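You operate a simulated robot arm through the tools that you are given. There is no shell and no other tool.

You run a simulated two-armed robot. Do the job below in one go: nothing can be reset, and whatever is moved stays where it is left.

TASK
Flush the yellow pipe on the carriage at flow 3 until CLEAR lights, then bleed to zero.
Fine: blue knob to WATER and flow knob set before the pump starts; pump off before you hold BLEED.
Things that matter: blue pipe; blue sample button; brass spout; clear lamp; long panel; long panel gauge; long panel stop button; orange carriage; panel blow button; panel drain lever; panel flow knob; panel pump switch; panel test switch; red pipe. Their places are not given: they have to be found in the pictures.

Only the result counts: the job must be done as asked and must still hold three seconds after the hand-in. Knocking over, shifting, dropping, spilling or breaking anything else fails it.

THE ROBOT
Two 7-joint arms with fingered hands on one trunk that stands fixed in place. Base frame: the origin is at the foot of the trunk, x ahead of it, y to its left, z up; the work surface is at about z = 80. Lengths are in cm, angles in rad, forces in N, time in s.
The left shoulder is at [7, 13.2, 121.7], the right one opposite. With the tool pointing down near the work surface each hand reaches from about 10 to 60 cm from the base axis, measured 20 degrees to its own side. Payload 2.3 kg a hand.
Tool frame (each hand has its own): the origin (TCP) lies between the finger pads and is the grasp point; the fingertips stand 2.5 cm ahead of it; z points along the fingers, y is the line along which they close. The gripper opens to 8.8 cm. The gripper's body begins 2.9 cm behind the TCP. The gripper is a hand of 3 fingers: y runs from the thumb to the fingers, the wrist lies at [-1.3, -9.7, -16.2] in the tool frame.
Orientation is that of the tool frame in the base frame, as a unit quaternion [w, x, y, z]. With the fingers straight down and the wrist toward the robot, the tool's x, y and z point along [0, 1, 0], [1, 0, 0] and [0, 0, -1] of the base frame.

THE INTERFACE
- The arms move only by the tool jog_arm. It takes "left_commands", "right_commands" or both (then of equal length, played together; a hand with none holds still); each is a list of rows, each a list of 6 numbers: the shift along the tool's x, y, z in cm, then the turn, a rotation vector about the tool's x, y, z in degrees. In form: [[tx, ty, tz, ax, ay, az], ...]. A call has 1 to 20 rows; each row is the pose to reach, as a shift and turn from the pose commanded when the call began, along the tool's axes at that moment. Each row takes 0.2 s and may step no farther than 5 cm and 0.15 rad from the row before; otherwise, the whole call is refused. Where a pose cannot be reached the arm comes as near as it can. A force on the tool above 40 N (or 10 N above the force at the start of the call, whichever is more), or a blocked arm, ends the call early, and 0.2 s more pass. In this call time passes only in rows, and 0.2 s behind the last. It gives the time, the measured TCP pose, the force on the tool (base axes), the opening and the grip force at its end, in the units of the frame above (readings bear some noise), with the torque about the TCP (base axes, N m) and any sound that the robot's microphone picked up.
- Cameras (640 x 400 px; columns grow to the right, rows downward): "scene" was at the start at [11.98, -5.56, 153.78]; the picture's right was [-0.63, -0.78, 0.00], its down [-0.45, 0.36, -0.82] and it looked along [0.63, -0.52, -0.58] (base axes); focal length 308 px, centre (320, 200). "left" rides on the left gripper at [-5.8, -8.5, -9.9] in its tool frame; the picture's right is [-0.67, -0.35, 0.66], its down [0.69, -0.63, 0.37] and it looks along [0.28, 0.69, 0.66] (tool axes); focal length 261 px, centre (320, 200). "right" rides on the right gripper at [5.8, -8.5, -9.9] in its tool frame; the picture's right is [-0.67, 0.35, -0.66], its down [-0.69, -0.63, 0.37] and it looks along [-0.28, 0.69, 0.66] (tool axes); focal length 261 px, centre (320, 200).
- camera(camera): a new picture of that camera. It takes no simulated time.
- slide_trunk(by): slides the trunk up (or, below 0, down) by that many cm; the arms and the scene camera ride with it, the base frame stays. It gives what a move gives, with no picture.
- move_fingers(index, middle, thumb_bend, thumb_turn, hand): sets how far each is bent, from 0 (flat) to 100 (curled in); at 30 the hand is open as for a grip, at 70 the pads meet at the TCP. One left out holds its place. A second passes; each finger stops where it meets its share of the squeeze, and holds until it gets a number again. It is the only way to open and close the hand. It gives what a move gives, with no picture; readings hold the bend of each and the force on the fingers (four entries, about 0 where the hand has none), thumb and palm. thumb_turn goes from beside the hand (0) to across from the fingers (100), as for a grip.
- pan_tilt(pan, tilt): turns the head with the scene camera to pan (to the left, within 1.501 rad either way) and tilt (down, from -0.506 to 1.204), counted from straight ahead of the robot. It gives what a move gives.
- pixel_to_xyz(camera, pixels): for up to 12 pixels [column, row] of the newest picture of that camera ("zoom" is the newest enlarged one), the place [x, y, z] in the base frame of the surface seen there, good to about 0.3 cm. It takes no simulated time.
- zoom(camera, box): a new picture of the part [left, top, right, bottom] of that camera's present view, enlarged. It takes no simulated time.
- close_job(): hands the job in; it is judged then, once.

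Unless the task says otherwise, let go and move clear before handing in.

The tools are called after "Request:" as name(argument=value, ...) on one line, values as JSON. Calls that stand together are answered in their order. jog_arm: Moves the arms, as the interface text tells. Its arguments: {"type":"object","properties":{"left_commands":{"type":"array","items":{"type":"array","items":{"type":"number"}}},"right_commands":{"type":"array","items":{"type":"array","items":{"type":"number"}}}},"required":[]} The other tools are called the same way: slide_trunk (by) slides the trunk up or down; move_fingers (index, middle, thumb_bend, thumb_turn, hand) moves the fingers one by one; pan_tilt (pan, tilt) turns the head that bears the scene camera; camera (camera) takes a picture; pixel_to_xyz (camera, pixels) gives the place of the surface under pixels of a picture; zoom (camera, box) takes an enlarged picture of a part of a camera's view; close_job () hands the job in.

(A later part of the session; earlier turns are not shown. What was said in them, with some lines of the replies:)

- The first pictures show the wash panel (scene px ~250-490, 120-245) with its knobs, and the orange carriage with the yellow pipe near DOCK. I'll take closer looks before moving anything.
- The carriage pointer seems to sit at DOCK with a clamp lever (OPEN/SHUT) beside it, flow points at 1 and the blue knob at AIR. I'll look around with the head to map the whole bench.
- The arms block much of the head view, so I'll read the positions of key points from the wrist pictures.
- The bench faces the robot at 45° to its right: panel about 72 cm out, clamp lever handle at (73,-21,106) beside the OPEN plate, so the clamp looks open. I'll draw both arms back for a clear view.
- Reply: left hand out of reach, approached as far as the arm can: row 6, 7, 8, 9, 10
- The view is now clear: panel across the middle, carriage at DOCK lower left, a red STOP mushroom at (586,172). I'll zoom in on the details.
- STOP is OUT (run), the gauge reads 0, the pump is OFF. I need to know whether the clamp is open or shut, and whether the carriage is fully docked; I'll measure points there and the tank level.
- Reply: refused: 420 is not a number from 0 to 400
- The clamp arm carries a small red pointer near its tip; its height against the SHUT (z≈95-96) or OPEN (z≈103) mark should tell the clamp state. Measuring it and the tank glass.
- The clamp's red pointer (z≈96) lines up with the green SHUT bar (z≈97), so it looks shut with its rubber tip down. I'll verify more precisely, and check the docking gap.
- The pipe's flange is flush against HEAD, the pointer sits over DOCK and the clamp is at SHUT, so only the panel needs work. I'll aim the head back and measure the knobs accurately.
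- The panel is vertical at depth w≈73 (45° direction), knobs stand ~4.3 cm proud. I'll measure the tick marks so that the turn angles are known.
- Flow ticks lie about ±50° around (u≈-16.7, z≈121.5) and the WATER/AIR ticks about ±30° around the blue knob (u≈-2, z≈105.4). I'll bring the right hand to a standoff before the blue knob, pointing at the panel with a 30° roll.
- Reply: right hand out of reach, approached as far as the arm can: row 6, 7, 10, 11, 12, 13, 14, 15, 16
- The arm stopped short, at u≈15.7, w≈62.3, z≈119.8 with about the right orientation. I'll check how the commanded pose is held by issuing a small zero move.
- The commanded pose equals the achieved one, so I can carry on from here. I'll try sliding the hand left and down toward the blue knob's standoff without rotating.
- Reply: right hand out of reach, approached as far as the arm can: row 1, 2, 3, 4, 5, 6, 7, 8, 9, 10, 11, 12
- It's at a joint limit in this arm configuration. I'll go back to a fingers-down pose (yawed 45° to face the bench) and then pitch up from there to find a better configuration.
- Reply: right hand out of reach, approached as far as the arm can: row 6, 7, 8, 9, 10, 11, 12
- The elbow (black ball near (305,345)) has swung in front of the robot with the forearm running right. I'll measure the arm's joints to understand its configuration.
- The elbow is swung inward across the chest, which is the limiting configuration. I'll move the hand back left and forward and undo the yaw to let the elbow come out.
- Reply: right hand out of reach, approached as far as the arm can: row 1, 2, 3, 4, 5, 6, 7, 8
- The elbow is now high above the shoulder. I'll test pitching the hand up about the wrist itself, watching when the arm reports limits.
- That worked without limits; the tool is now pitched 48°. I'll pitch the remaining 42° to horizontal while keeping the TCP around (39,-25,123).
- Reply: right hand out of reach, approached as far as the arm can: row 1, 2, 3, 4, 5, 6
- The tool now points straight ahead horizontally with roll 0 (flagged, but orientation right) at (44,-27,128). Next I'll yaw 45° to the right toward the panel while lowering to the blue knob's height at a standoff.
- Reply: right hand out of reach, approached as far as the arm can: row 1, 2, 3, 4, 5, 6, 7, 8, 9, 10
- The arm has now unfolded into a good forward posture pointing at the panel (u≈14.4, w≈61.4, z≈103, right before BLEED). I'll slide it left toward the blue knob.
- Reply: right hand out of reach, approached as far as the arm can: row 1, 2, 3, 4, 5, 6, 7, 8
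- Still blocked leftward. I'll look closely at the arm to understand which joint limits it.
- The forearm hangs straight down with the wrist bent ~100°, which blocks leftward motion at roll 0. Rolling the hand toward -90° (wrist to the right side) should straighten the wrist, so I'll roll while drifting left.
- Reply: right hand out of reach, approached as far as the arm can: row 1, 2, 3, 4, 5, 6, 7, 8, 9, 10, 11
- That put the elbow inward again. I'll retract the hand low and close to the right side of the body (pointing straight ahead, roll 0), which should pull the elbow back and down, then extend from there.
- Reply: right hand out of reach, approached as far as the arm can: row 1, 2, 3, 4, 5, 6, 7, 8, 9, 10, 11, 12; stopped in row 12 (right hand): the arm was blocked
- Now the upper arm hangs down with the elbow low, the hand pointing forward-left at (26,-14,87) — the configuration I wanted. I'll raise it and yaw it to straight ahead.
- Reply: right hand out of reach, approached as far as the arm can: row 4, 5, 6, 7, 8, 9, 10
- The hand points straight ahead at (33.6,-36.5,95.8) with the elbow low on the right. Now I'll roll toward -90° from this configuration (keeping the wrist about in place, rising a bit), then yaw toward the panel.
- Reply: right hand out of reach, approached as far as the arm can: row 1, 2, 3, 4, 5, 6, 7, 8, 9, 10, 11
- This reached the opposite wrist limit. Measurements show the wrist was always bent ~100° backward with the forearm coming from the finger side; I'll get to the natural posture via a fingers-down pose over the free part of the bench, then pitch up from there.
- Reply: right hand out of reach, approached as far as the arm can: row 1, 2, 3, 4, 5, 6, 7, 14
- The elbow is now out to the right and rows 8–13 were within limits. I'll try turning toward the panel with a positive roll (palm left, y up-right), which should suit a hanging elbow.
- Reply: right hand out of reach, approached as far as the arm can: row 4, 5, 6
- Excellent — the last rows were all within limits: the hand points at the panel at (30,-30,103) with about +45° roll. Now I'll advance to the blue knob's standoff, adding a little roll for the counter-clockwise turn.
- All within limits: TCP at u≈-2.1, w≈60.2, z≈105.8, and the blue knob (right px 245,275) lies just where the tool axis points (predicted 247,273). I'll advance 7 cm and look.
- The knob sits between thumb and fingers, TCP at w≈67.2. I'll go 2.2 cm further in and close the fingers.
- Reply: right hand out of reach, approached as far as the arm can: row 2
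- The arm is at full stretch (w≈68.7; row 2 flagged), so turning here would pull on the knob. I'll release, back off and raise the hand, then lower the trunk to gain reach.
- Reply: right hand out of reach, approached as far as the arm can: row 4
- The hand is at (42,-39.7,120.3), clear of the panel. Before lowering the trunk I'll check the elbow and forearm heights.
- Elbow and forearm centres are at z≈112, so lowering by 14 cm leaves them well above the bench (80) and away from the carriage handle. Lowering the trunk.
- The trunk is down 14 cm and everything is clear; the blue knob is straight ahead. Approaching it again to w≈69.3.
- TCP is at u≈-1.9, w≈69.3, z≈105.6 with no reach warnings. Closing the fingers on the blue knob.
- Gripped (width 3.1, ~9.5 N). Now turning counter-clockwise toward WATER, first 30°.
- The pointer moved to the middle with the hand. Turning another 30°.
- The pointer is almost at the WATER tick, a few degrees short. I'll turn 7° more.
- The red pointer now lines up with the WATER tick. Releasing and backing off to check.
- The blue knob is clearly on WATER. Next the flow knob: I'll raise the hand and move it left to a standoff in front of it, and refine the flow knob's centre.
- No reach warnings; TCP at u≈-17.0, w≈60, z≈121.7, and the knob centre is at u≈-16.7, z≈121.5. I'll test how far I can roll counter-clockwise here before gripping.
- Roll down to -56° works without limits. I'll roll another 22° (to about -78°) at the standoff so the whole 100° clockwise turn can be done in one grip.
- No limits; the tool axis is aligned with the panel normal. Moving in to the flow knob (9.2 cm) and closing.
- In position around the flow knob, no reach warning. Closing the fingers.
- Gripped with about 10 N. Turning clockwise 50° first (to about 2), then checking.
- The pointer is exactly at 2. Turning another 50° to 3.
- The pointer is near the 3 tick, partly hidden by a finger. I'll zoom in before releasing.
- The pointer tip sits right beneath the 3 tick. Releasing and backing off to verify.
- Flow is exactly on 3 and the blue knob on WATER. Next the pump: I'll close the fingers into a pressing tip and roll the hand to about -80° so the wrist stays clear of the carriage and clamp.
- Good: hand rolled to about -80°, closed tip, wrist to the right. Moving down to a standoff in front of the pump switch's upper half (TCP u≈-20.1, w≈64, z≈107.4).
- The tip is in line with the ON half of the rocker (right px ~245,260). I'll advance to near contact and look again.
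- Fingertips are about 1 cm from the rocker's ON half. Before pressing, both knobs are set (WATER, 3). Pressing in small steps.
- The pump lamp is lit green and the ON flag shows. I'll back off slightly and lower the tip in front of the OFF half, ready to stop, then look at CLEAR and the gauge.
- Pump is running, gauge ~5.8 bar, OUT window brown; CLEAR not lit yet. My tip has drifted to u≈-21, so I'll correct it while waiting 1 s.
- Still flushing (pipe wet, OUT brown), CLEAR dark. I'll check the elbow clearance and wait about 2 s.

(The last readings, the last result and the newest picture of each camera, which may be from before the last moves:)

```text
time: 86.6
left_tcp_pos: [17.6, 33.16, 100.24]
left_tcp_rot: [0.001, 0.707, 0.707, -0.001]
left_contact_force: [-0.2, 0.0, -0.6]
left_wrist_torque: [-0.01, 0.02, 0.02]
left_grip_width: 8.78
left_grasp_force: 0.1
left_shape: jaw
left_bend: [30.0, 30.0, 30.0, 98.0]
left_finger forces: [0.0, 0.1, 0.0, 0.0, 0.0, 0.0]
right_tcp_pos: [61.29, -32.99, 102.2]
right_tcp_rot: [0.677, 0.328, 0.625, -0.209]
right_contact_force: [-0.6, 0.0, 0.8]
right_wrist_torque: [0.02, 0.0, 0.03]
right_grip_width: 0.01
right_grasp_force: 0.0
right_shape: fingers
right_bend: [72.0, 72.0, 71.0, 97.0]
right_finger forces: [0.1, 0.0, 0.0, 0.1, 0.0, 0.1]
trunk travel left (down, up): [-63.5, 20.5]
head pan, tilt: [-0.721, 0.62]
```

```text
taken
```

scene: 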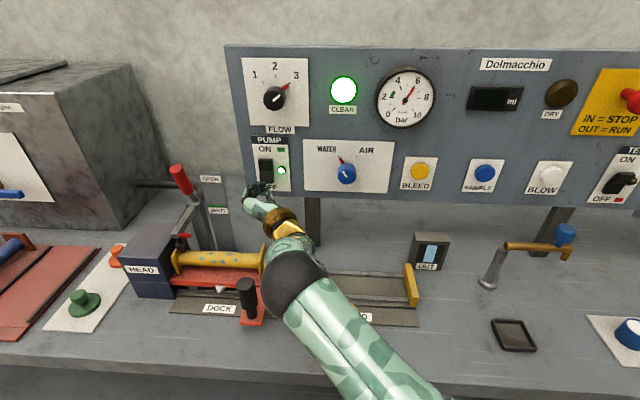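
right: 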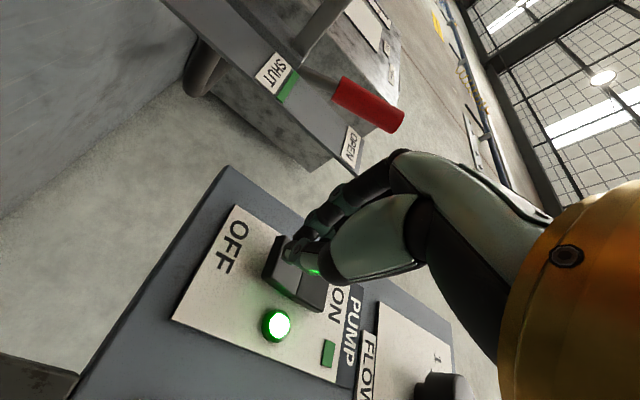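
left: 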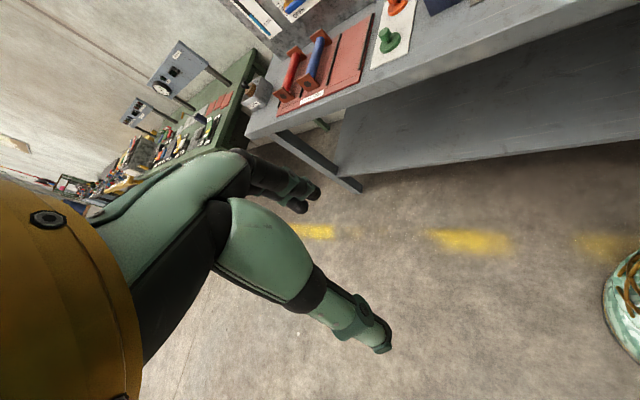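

CLEAR is lit and the OUT window shows clean water. Pressing the OFF half now.

Request:
jog_arm(right_commands=[[-0.8, 0, 0.8, 0, 0, 0], [-0.8, 0, 1.4, 0, 0, 0], [-0.8, 0, 1.9, 0, 0, 0], [-0.8, 0, 2.3, 0, 0, 0], [-0.8, 0, 2.6, 0, 0, 0]])

Request:
camera(camera="scene")

Request:
camera(camera="right")

```text
time: 87.8
left_tcp_pos: [17.54, 33.1, 100.27]
left_tcp_rot: [0.001, 0.707, 0.707, 0.0]
left_contact_force: [0.9, -0.3, -0.1]
left_wrist_torque: [-0.02, 0.0, -0.01]
left_grip_width: 8.8
left_grasp_force: 0.1
left_shape: jaw
left_bend: [30.0, 30.0, 30.0, 98.0]
left_finger forces: [0.0, 0.0, 0.1, 0.0, 0.1, 0.1]
right_tcp_pos: [62.99, -34.92, 103.13]
right_tcp_rot: [0.678, 0.327, 0.625, -0.209]
right_contact_force: [-4.4, 2.7, 0.0]
right_wrist_torque: [0.0, 0.0, -0.07]
right_grip_width: 0.0
right_grasp_force: 2.9
right_shape: fingers
right_bend: [72.0, 72.0, 71.0, 97.0]
right_finger forces: [0.1, 0.1, 0.0, 0.1, 6.7, 0.0]
trunk travel left (down, up): [-63.5, 20.5]
head pan, tilt: [-0.721, 0.62]
```

```text
taken
```

scene: 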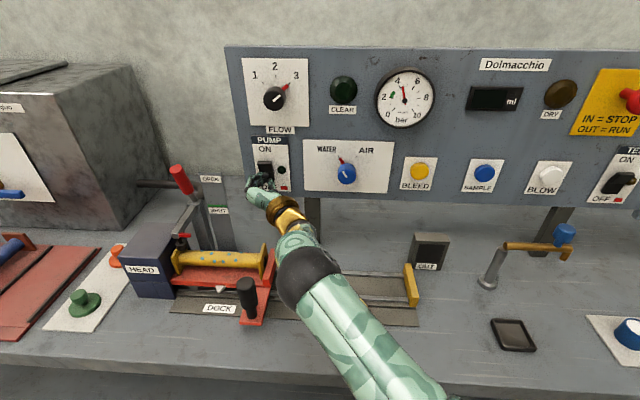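

```text
taken
```

right: 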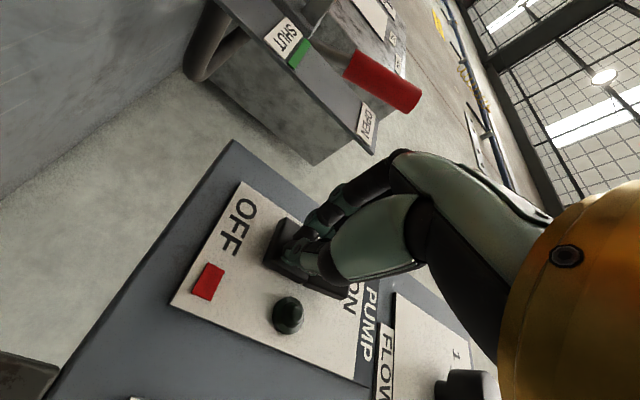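

Pump is OFF (red flag, lamp dark), gauge starting to sink from about 4.5–5 bar. Now I'll back off and carry the closed tip over to the BLEED button (u≈14, z≈106.2), rolling to about -25° on the way.

Request:
jog_arm(right_commands=[[0, 0, -2.2, 0, 0, 0], [0, 0, -4.4, 0, 0, 0], [0, -1, -6.5, 0, 0, 0], [-0.9, -4.2, -7, 0, 0, 5.5], [-1.8, -7.4, -7, 0, 0, 11], [-2.7, -10.6, -7, 0, 0, 16.5], [-3.6, -13.8, -7, 0, 0, 22], [-4.5, -17, -7, 0, 0, 27.5], [-5.4, -20.2, -7, 0, 0, 33], [-6.3, -23.4, -7, 0, 0, 38.5], [-7.2, -26.6, -7, 0, 0, 44], [-8.1, -29.8, -7, 0, 0, 49.5], [-9.16, -32.8, -7, 0, 0, 55]])

Request:
camera(camera="scene")

Request:
camera(camera="right")

```text
time: 90.6
left_tcp_pos: [17.54, 33.09, 100.24]
left_tcp_rot: [0.001, 0.707, 0.707, 0.001]
left_contact_force: [-0.3, 0.5, 0.1]
left_wrist_torque: [-0.03, -0.04, 0.01]
left_grip_width: 8.77
left_grasp_force: 0.1
left_shape: jaw
left_bend: [30.0, 30.0, 30.0, 98.0]
left_finger forces: [0.0, 0.0, 0.0, 0.1, 0.0, 0.0]
right_tcp_pos: [33.98, -54.24, 106.04]
right_tcp_rot: [0.697, 0.579, 0.402, 0.127]
right_contact_force: [0.4, -0.1, 0.1]
right_wrist_torque: [-0.01, -0.04, -0.02]
right_grip_width: 0.0
right_grasp_force: 0.2
right_shape: fingers
right_bend: [72.0, 72.0, 71.0, 97.0]
right_finger forces: [0.1, 0.0, 0.1, 0.0, 0.0, 0.0]
trunk travel left (down, up): [-63.5, 20.5]
head pan, tilt: [-0.721, 0.62]
```

```text
taken
```

scene: 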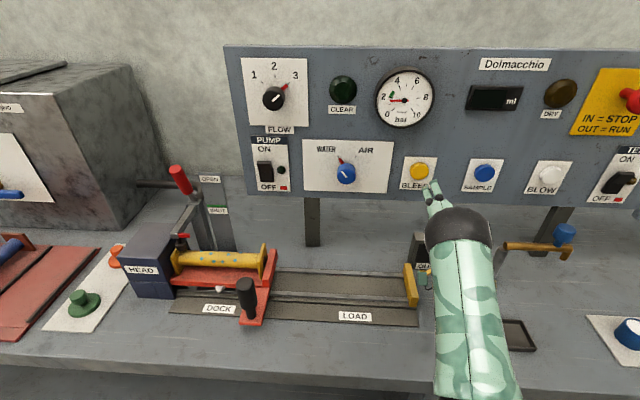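

```text
taken
```

right: 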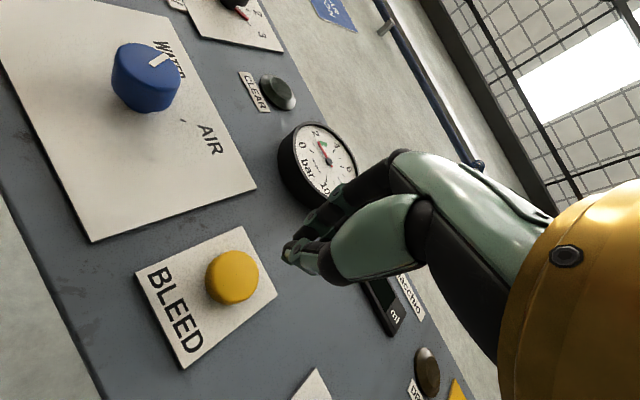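

Gauge has fallen to about 2; the tip is lined up with BLEED (right px 232,277; tool axis ~244,275). I'll nudge 0.4 cm left and advance to near contact.

Request:
jog_arm(right_commands=[[0.12, 0.05, 1.6, 0, 0, 0], [0.24, 0.1, 3.2, 0, 0, 0], [0.35, 0.16, 4.8, 0, 0, 0], [0.35, 0.16, 6, 0, 0, 0]])

Request:
camera(camera="right")

Request:
zoom(camera="scene", box=[360, 60, 480, 220])

```text
time: 91.6
left_tcp_pos: [17.63, 32.96, 100.25]
left_tcp_rot: [0.0, 0.707, 0.707, -0.001]
left_contact_force: [-0.4, 1.1, 0.1]
left_wrist_torque: [-0.02, -0.02, 0.02]
left_grip_width: 8.74
left_grasp_force: 0.0
left_shape: jaw
left_bend: [30.0, 30.0, 30.0, 98.0]
left_finger forces: [0.0, 0.0, 0.0, 0.0, 0.1, 0.0]
right_tcp_pos: [38.77, -58.03, 106.16]
right_tcp_rot: [0.698, 0.579, 0.403, 0.126]
right_contact_force: [-0.5, 0.1, 0.4]
right_wrist_torque: [-0.01, 0.01, -0.05]
right_grip_width: 0.01
right_grasp_force: 0.3
right_shape: fingers
right_bend: [72.0, 72.0, 71.0, 97.0]
right_finger forces: [0.0, 0.0, 0.0, 0.1, 0.0, 0.0]
trunk travel left (down, up): [-63.5, 20.5]
head pan, tilt: [-0.721, 0.62]
```

```text
taken
```

right: 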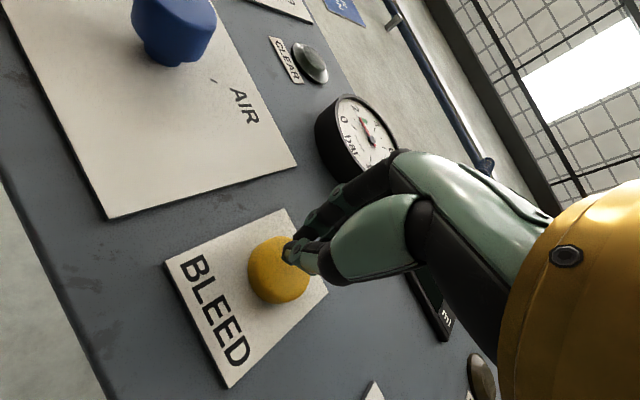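

```text
2.50 times, centred on (420, 140) of scene
```

zoom: 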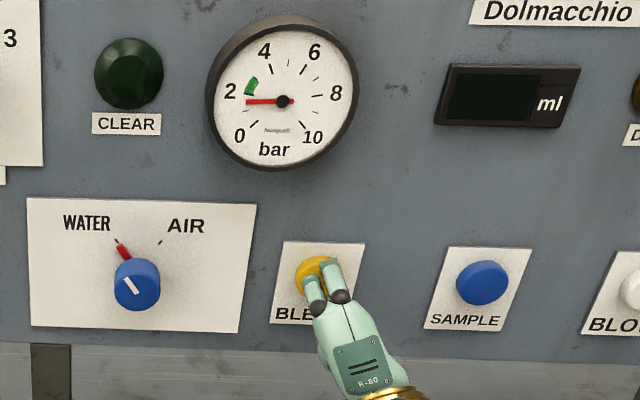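

Tip is just in front of the yellow button; gauge ~1.7 bar. Pressing BLEED gently and holding.

Request:
jog_arm(right_commands=[[-0.15, 0, 0.5, 0, 0, 0], [-0.15, 0, 0.9, 0, 0, 0], [-0.15, 0, 1.2, 0, 0, 0], [-0.15, 0, 1.5, 0, 0, 0], [-0.15, 0, 1.7, 0, 0, 0], [-0.15, 0, 1.7, 0, 0, 0]])

Request:
zoom(camera="scene", box=[360, 60, 480, 220])

Request:
camera(camera="right")

```text
time: 93.0
left_tcp_pos: [17.37, 33.23, 100.27]
left_tcp_rot: [0.001, 0.708, 0.706, 0.0]
left_contact_force: [-0.2, 0.3, 0.3]
left_wrist_torque: [0.0, 0.0, -0.01]
left_grip_width: 8.75
left_grasp_force: 0.0
left_shape: jaw
left_bend: [30.0, 30.0, 30.0, 98.0]
left_finger forces: [0.0, 0.0, 0.0, 0.1, 0.0, 0.1]
right_tcp_pos: [39.71, -59.19, 106.28]
right_tcp_rot: [0.698, 0.578, 0.402, 0.127]
right_contact_force: [-6.2, 4.9, -0.5]
right_wrist_torque: [0.08, 0.11, 0.0]
right_grip_width: 0.01
right_grasp_force: 3.7
right_shape: fingers
right_bend: [72.0, 72.0, 71.0, 97.0]
right_finger forces: [0.0, 0.1, 0.0, 0.0, 8.4, 0.1]
trunk travel left (down, up): [-63.5, 20.5]
head pan, tilt: [-0.721, 0.62]
heard: click
```

```text
2.50 times, centred on (420, 140) of scene
```

zoom: 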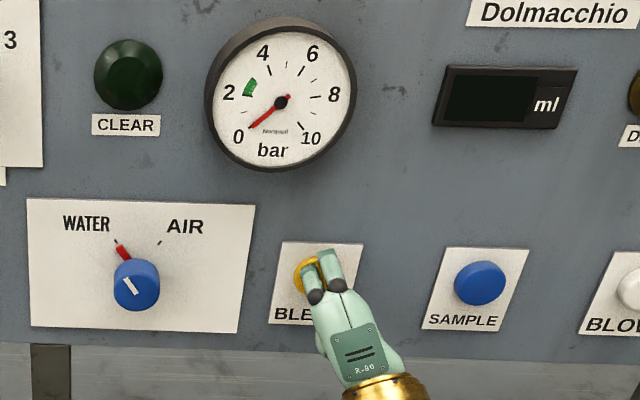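

```text
taken
```

right: 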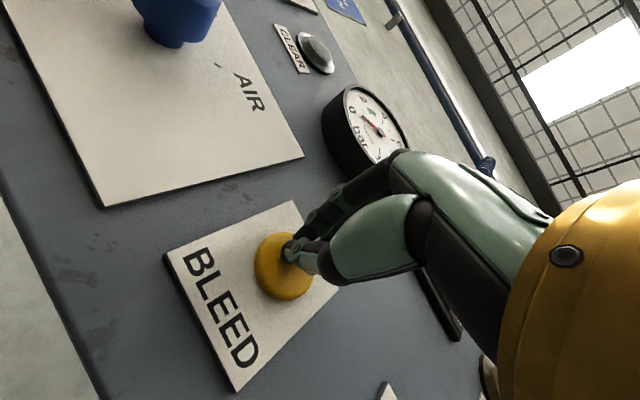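

A click was heard, the button is in, and the gauge already reads 0. I'll hold 3 more seconds to be sure.

Request:
jog_arm(right_commands=[[0, 0, 0, 0, 0, 0], [0, 0, 0, 0, 0, 0], [0, 0, 0, 0, 0, 0], [0, 0, 0, 0, 0, 0], [0, 0, 0, 0, 0, 0], [0, 0, 0, 0, 0, 0], [0, 0, 0, 0, 0, 0], [0, 0, 0, 0, 0, 0], [0, 0, 0, 0, 0, 0], [0, 0, 0, 0, 0, 0], [0, 0, 0, 0, 0, 0], [0, 0, 0, 0, 0, 0], [0, 0, 0, 0, 0, 0], [0, 0, 0, 0, 0, 0], [0, 0, 0, 0, 0, 0]])

Request:
zoom(camera="scene", box=[230, 40, 450, 200])

```text
time: 96.2
left_tcp_pos: [17.41, 33.28, 100.27]
left_tcp_rot: [0.002, 0.707, 0.708, 0.0]
left_contact_force: [-0.9, -0.5, 0.0]
left_wrist_torque: [-0.04, -0.03, 0.01]
left_grip_width: 8.77
left_grasp_force: 0.0
left_shape: jaw
left_bend: [30.0, 30.0, 30.0, 98.0]
left_finger forces: [0.0, 0.0, 0.0, 0.0, 0.0, 0.0]
right_tcp_pos: [39.67, -59.24, 106.33]
right_tcp_rot: [0.698, 0.578, 0.403, 0.127]
right_contact_force: [-6.1, 4.8, -2.7]
right_wrist_torque: [0.13, 0.1, 0.04]
right_grip_width: 0.0
right_grasp_force: 4.2
right_shape: fingers
right_bend: [72.0, 72.0, 71.0, 97.0]
right_finger forces: [0.0, 0.0, 0.1, 0.0, 8.9, 0.0]
trunk travel left (down, up): [-63.5, 20.5]
head pan, tilt: [-0.721, 0.62]
```

```text
2.50 times, centred on (340, 120) of scene
```

zoom: 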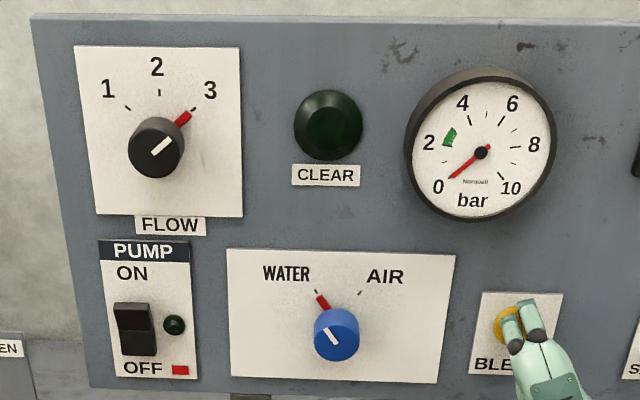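

Gauge firmly at 0, pump OFF, knobs at WATER and 3. Releasing the button and moving clear.

Request:
jog_arm(right_commands=[[0, 0, -1, 0, 0, 0], [0, 0, -2.5, 0, 0, 0], [0, 0, -4.5, 0, 0, 0], [0, 0, -6.5, 0, 0, 0], [0, 0, -8.5, 0, 0, 0], [0, 0, -10.5, 0, 0, 0], [0, 0, -12.5, 0, 0, 0]])

Request:
camera(camera="scene")

Request:
zoom(camera="scene", box=[230, 40, 450, 200])

Request:
zoom(camera="scene", box=[100, 150, 300, 340])

```text
time: 97.8
left_tcp_pos: [17.59, 33.03, 100.26]
left_tcp_rot: [0.0, 0.707, 0.707, -0.001]
left_contact_force: [-0.4, 0.3, 0.4]
left_wrist_torque: [-0.01, -0.03, 0.04]
left_grip_width: 8.78
left_grasp_force: 0.0
left_shape: jaw
left_bend: [30.0, 30.0, 30.0, 98.0]
left_finger forces: [0.1, 0.0, 0.0, 0.0, 0.0, 0.0]
right_tcp_pos: [31.02, -50.49, 106.08]
right_tcp_rot: [0.698, 0.579, 0.403, 0.128]
right_contact_force: [0.8, -0.3, 0.6]
right_wrist_torque: [0.01, 0.0, 0.01]
right_grip_width: 0.03
right_grasp_force: 0.1
right_shape: fingers
right_bend: [72.0, 72.0, 71.0, 97.0]
right_finger forces: [0.1, 0.1, 0.1, 0.1, 0.1, 0.0]
trunk travel left (down, up): [-63.5, 20.5]
head pan, tilt: [-0.721, 0.62]
```

```text
taken
```

scene: 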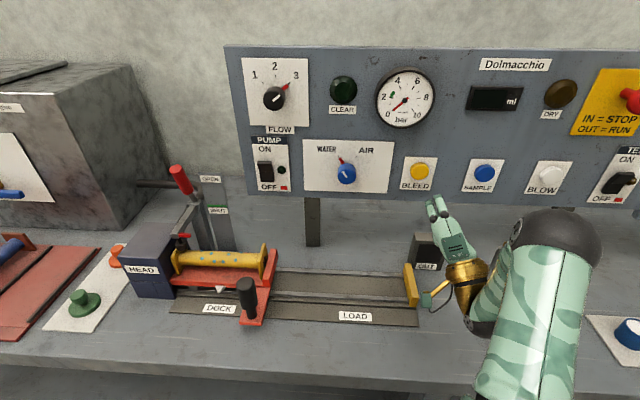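

```text
2.50 times, centred on (340, 120) of scene
```

zoom: 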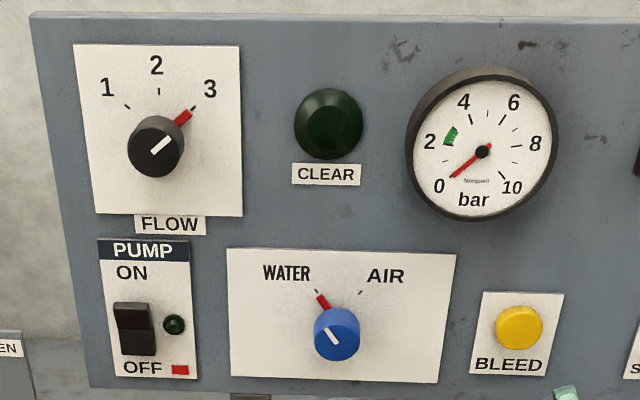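

```text
2.11 times, centred on (200, 245) of scene
```

zoom: 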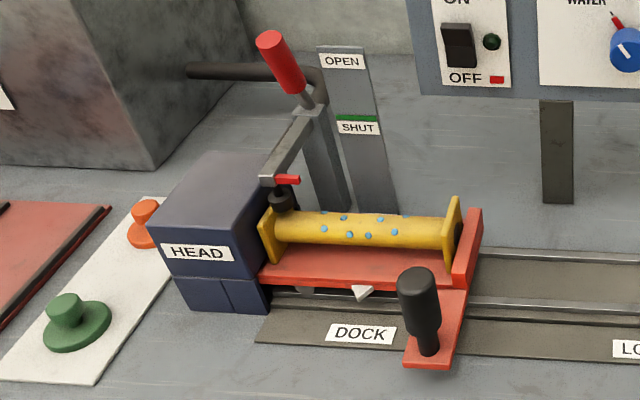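

The pipe is washed (flanges clean, droplets on it), the gauge stays at 0 with BLEED released, and the pump is OFF. The clamp is still SHUT and the carriage still docked. The right hand is clear of the panel, so I'm handing the job in.

Request:
close_job()

```text
The job is handed in.
```

The yellow pipe is flushed and the pressure is bled off. The gauge reads 0 with BLEED released, and I've handed the job in.

- **Set-up:** I turned the blue knob to WATER, then the flow knob to 3, both before starting the pump. The carriage was already docked and the clamp already shut, so I left them alone.
- **Flush:** The pump ran until CLEAR lit and the OUT window showed clean water. I switched it off right after; CLEAR went dark when the pump stopped.
- **Bleed:** With the pump off, I held BLEED. The gauge was already at 0 about a second later, and I kept holding for 3 seconds more.

The trunk is 14 cm lower than at the start, and both hands are clear of the panel.
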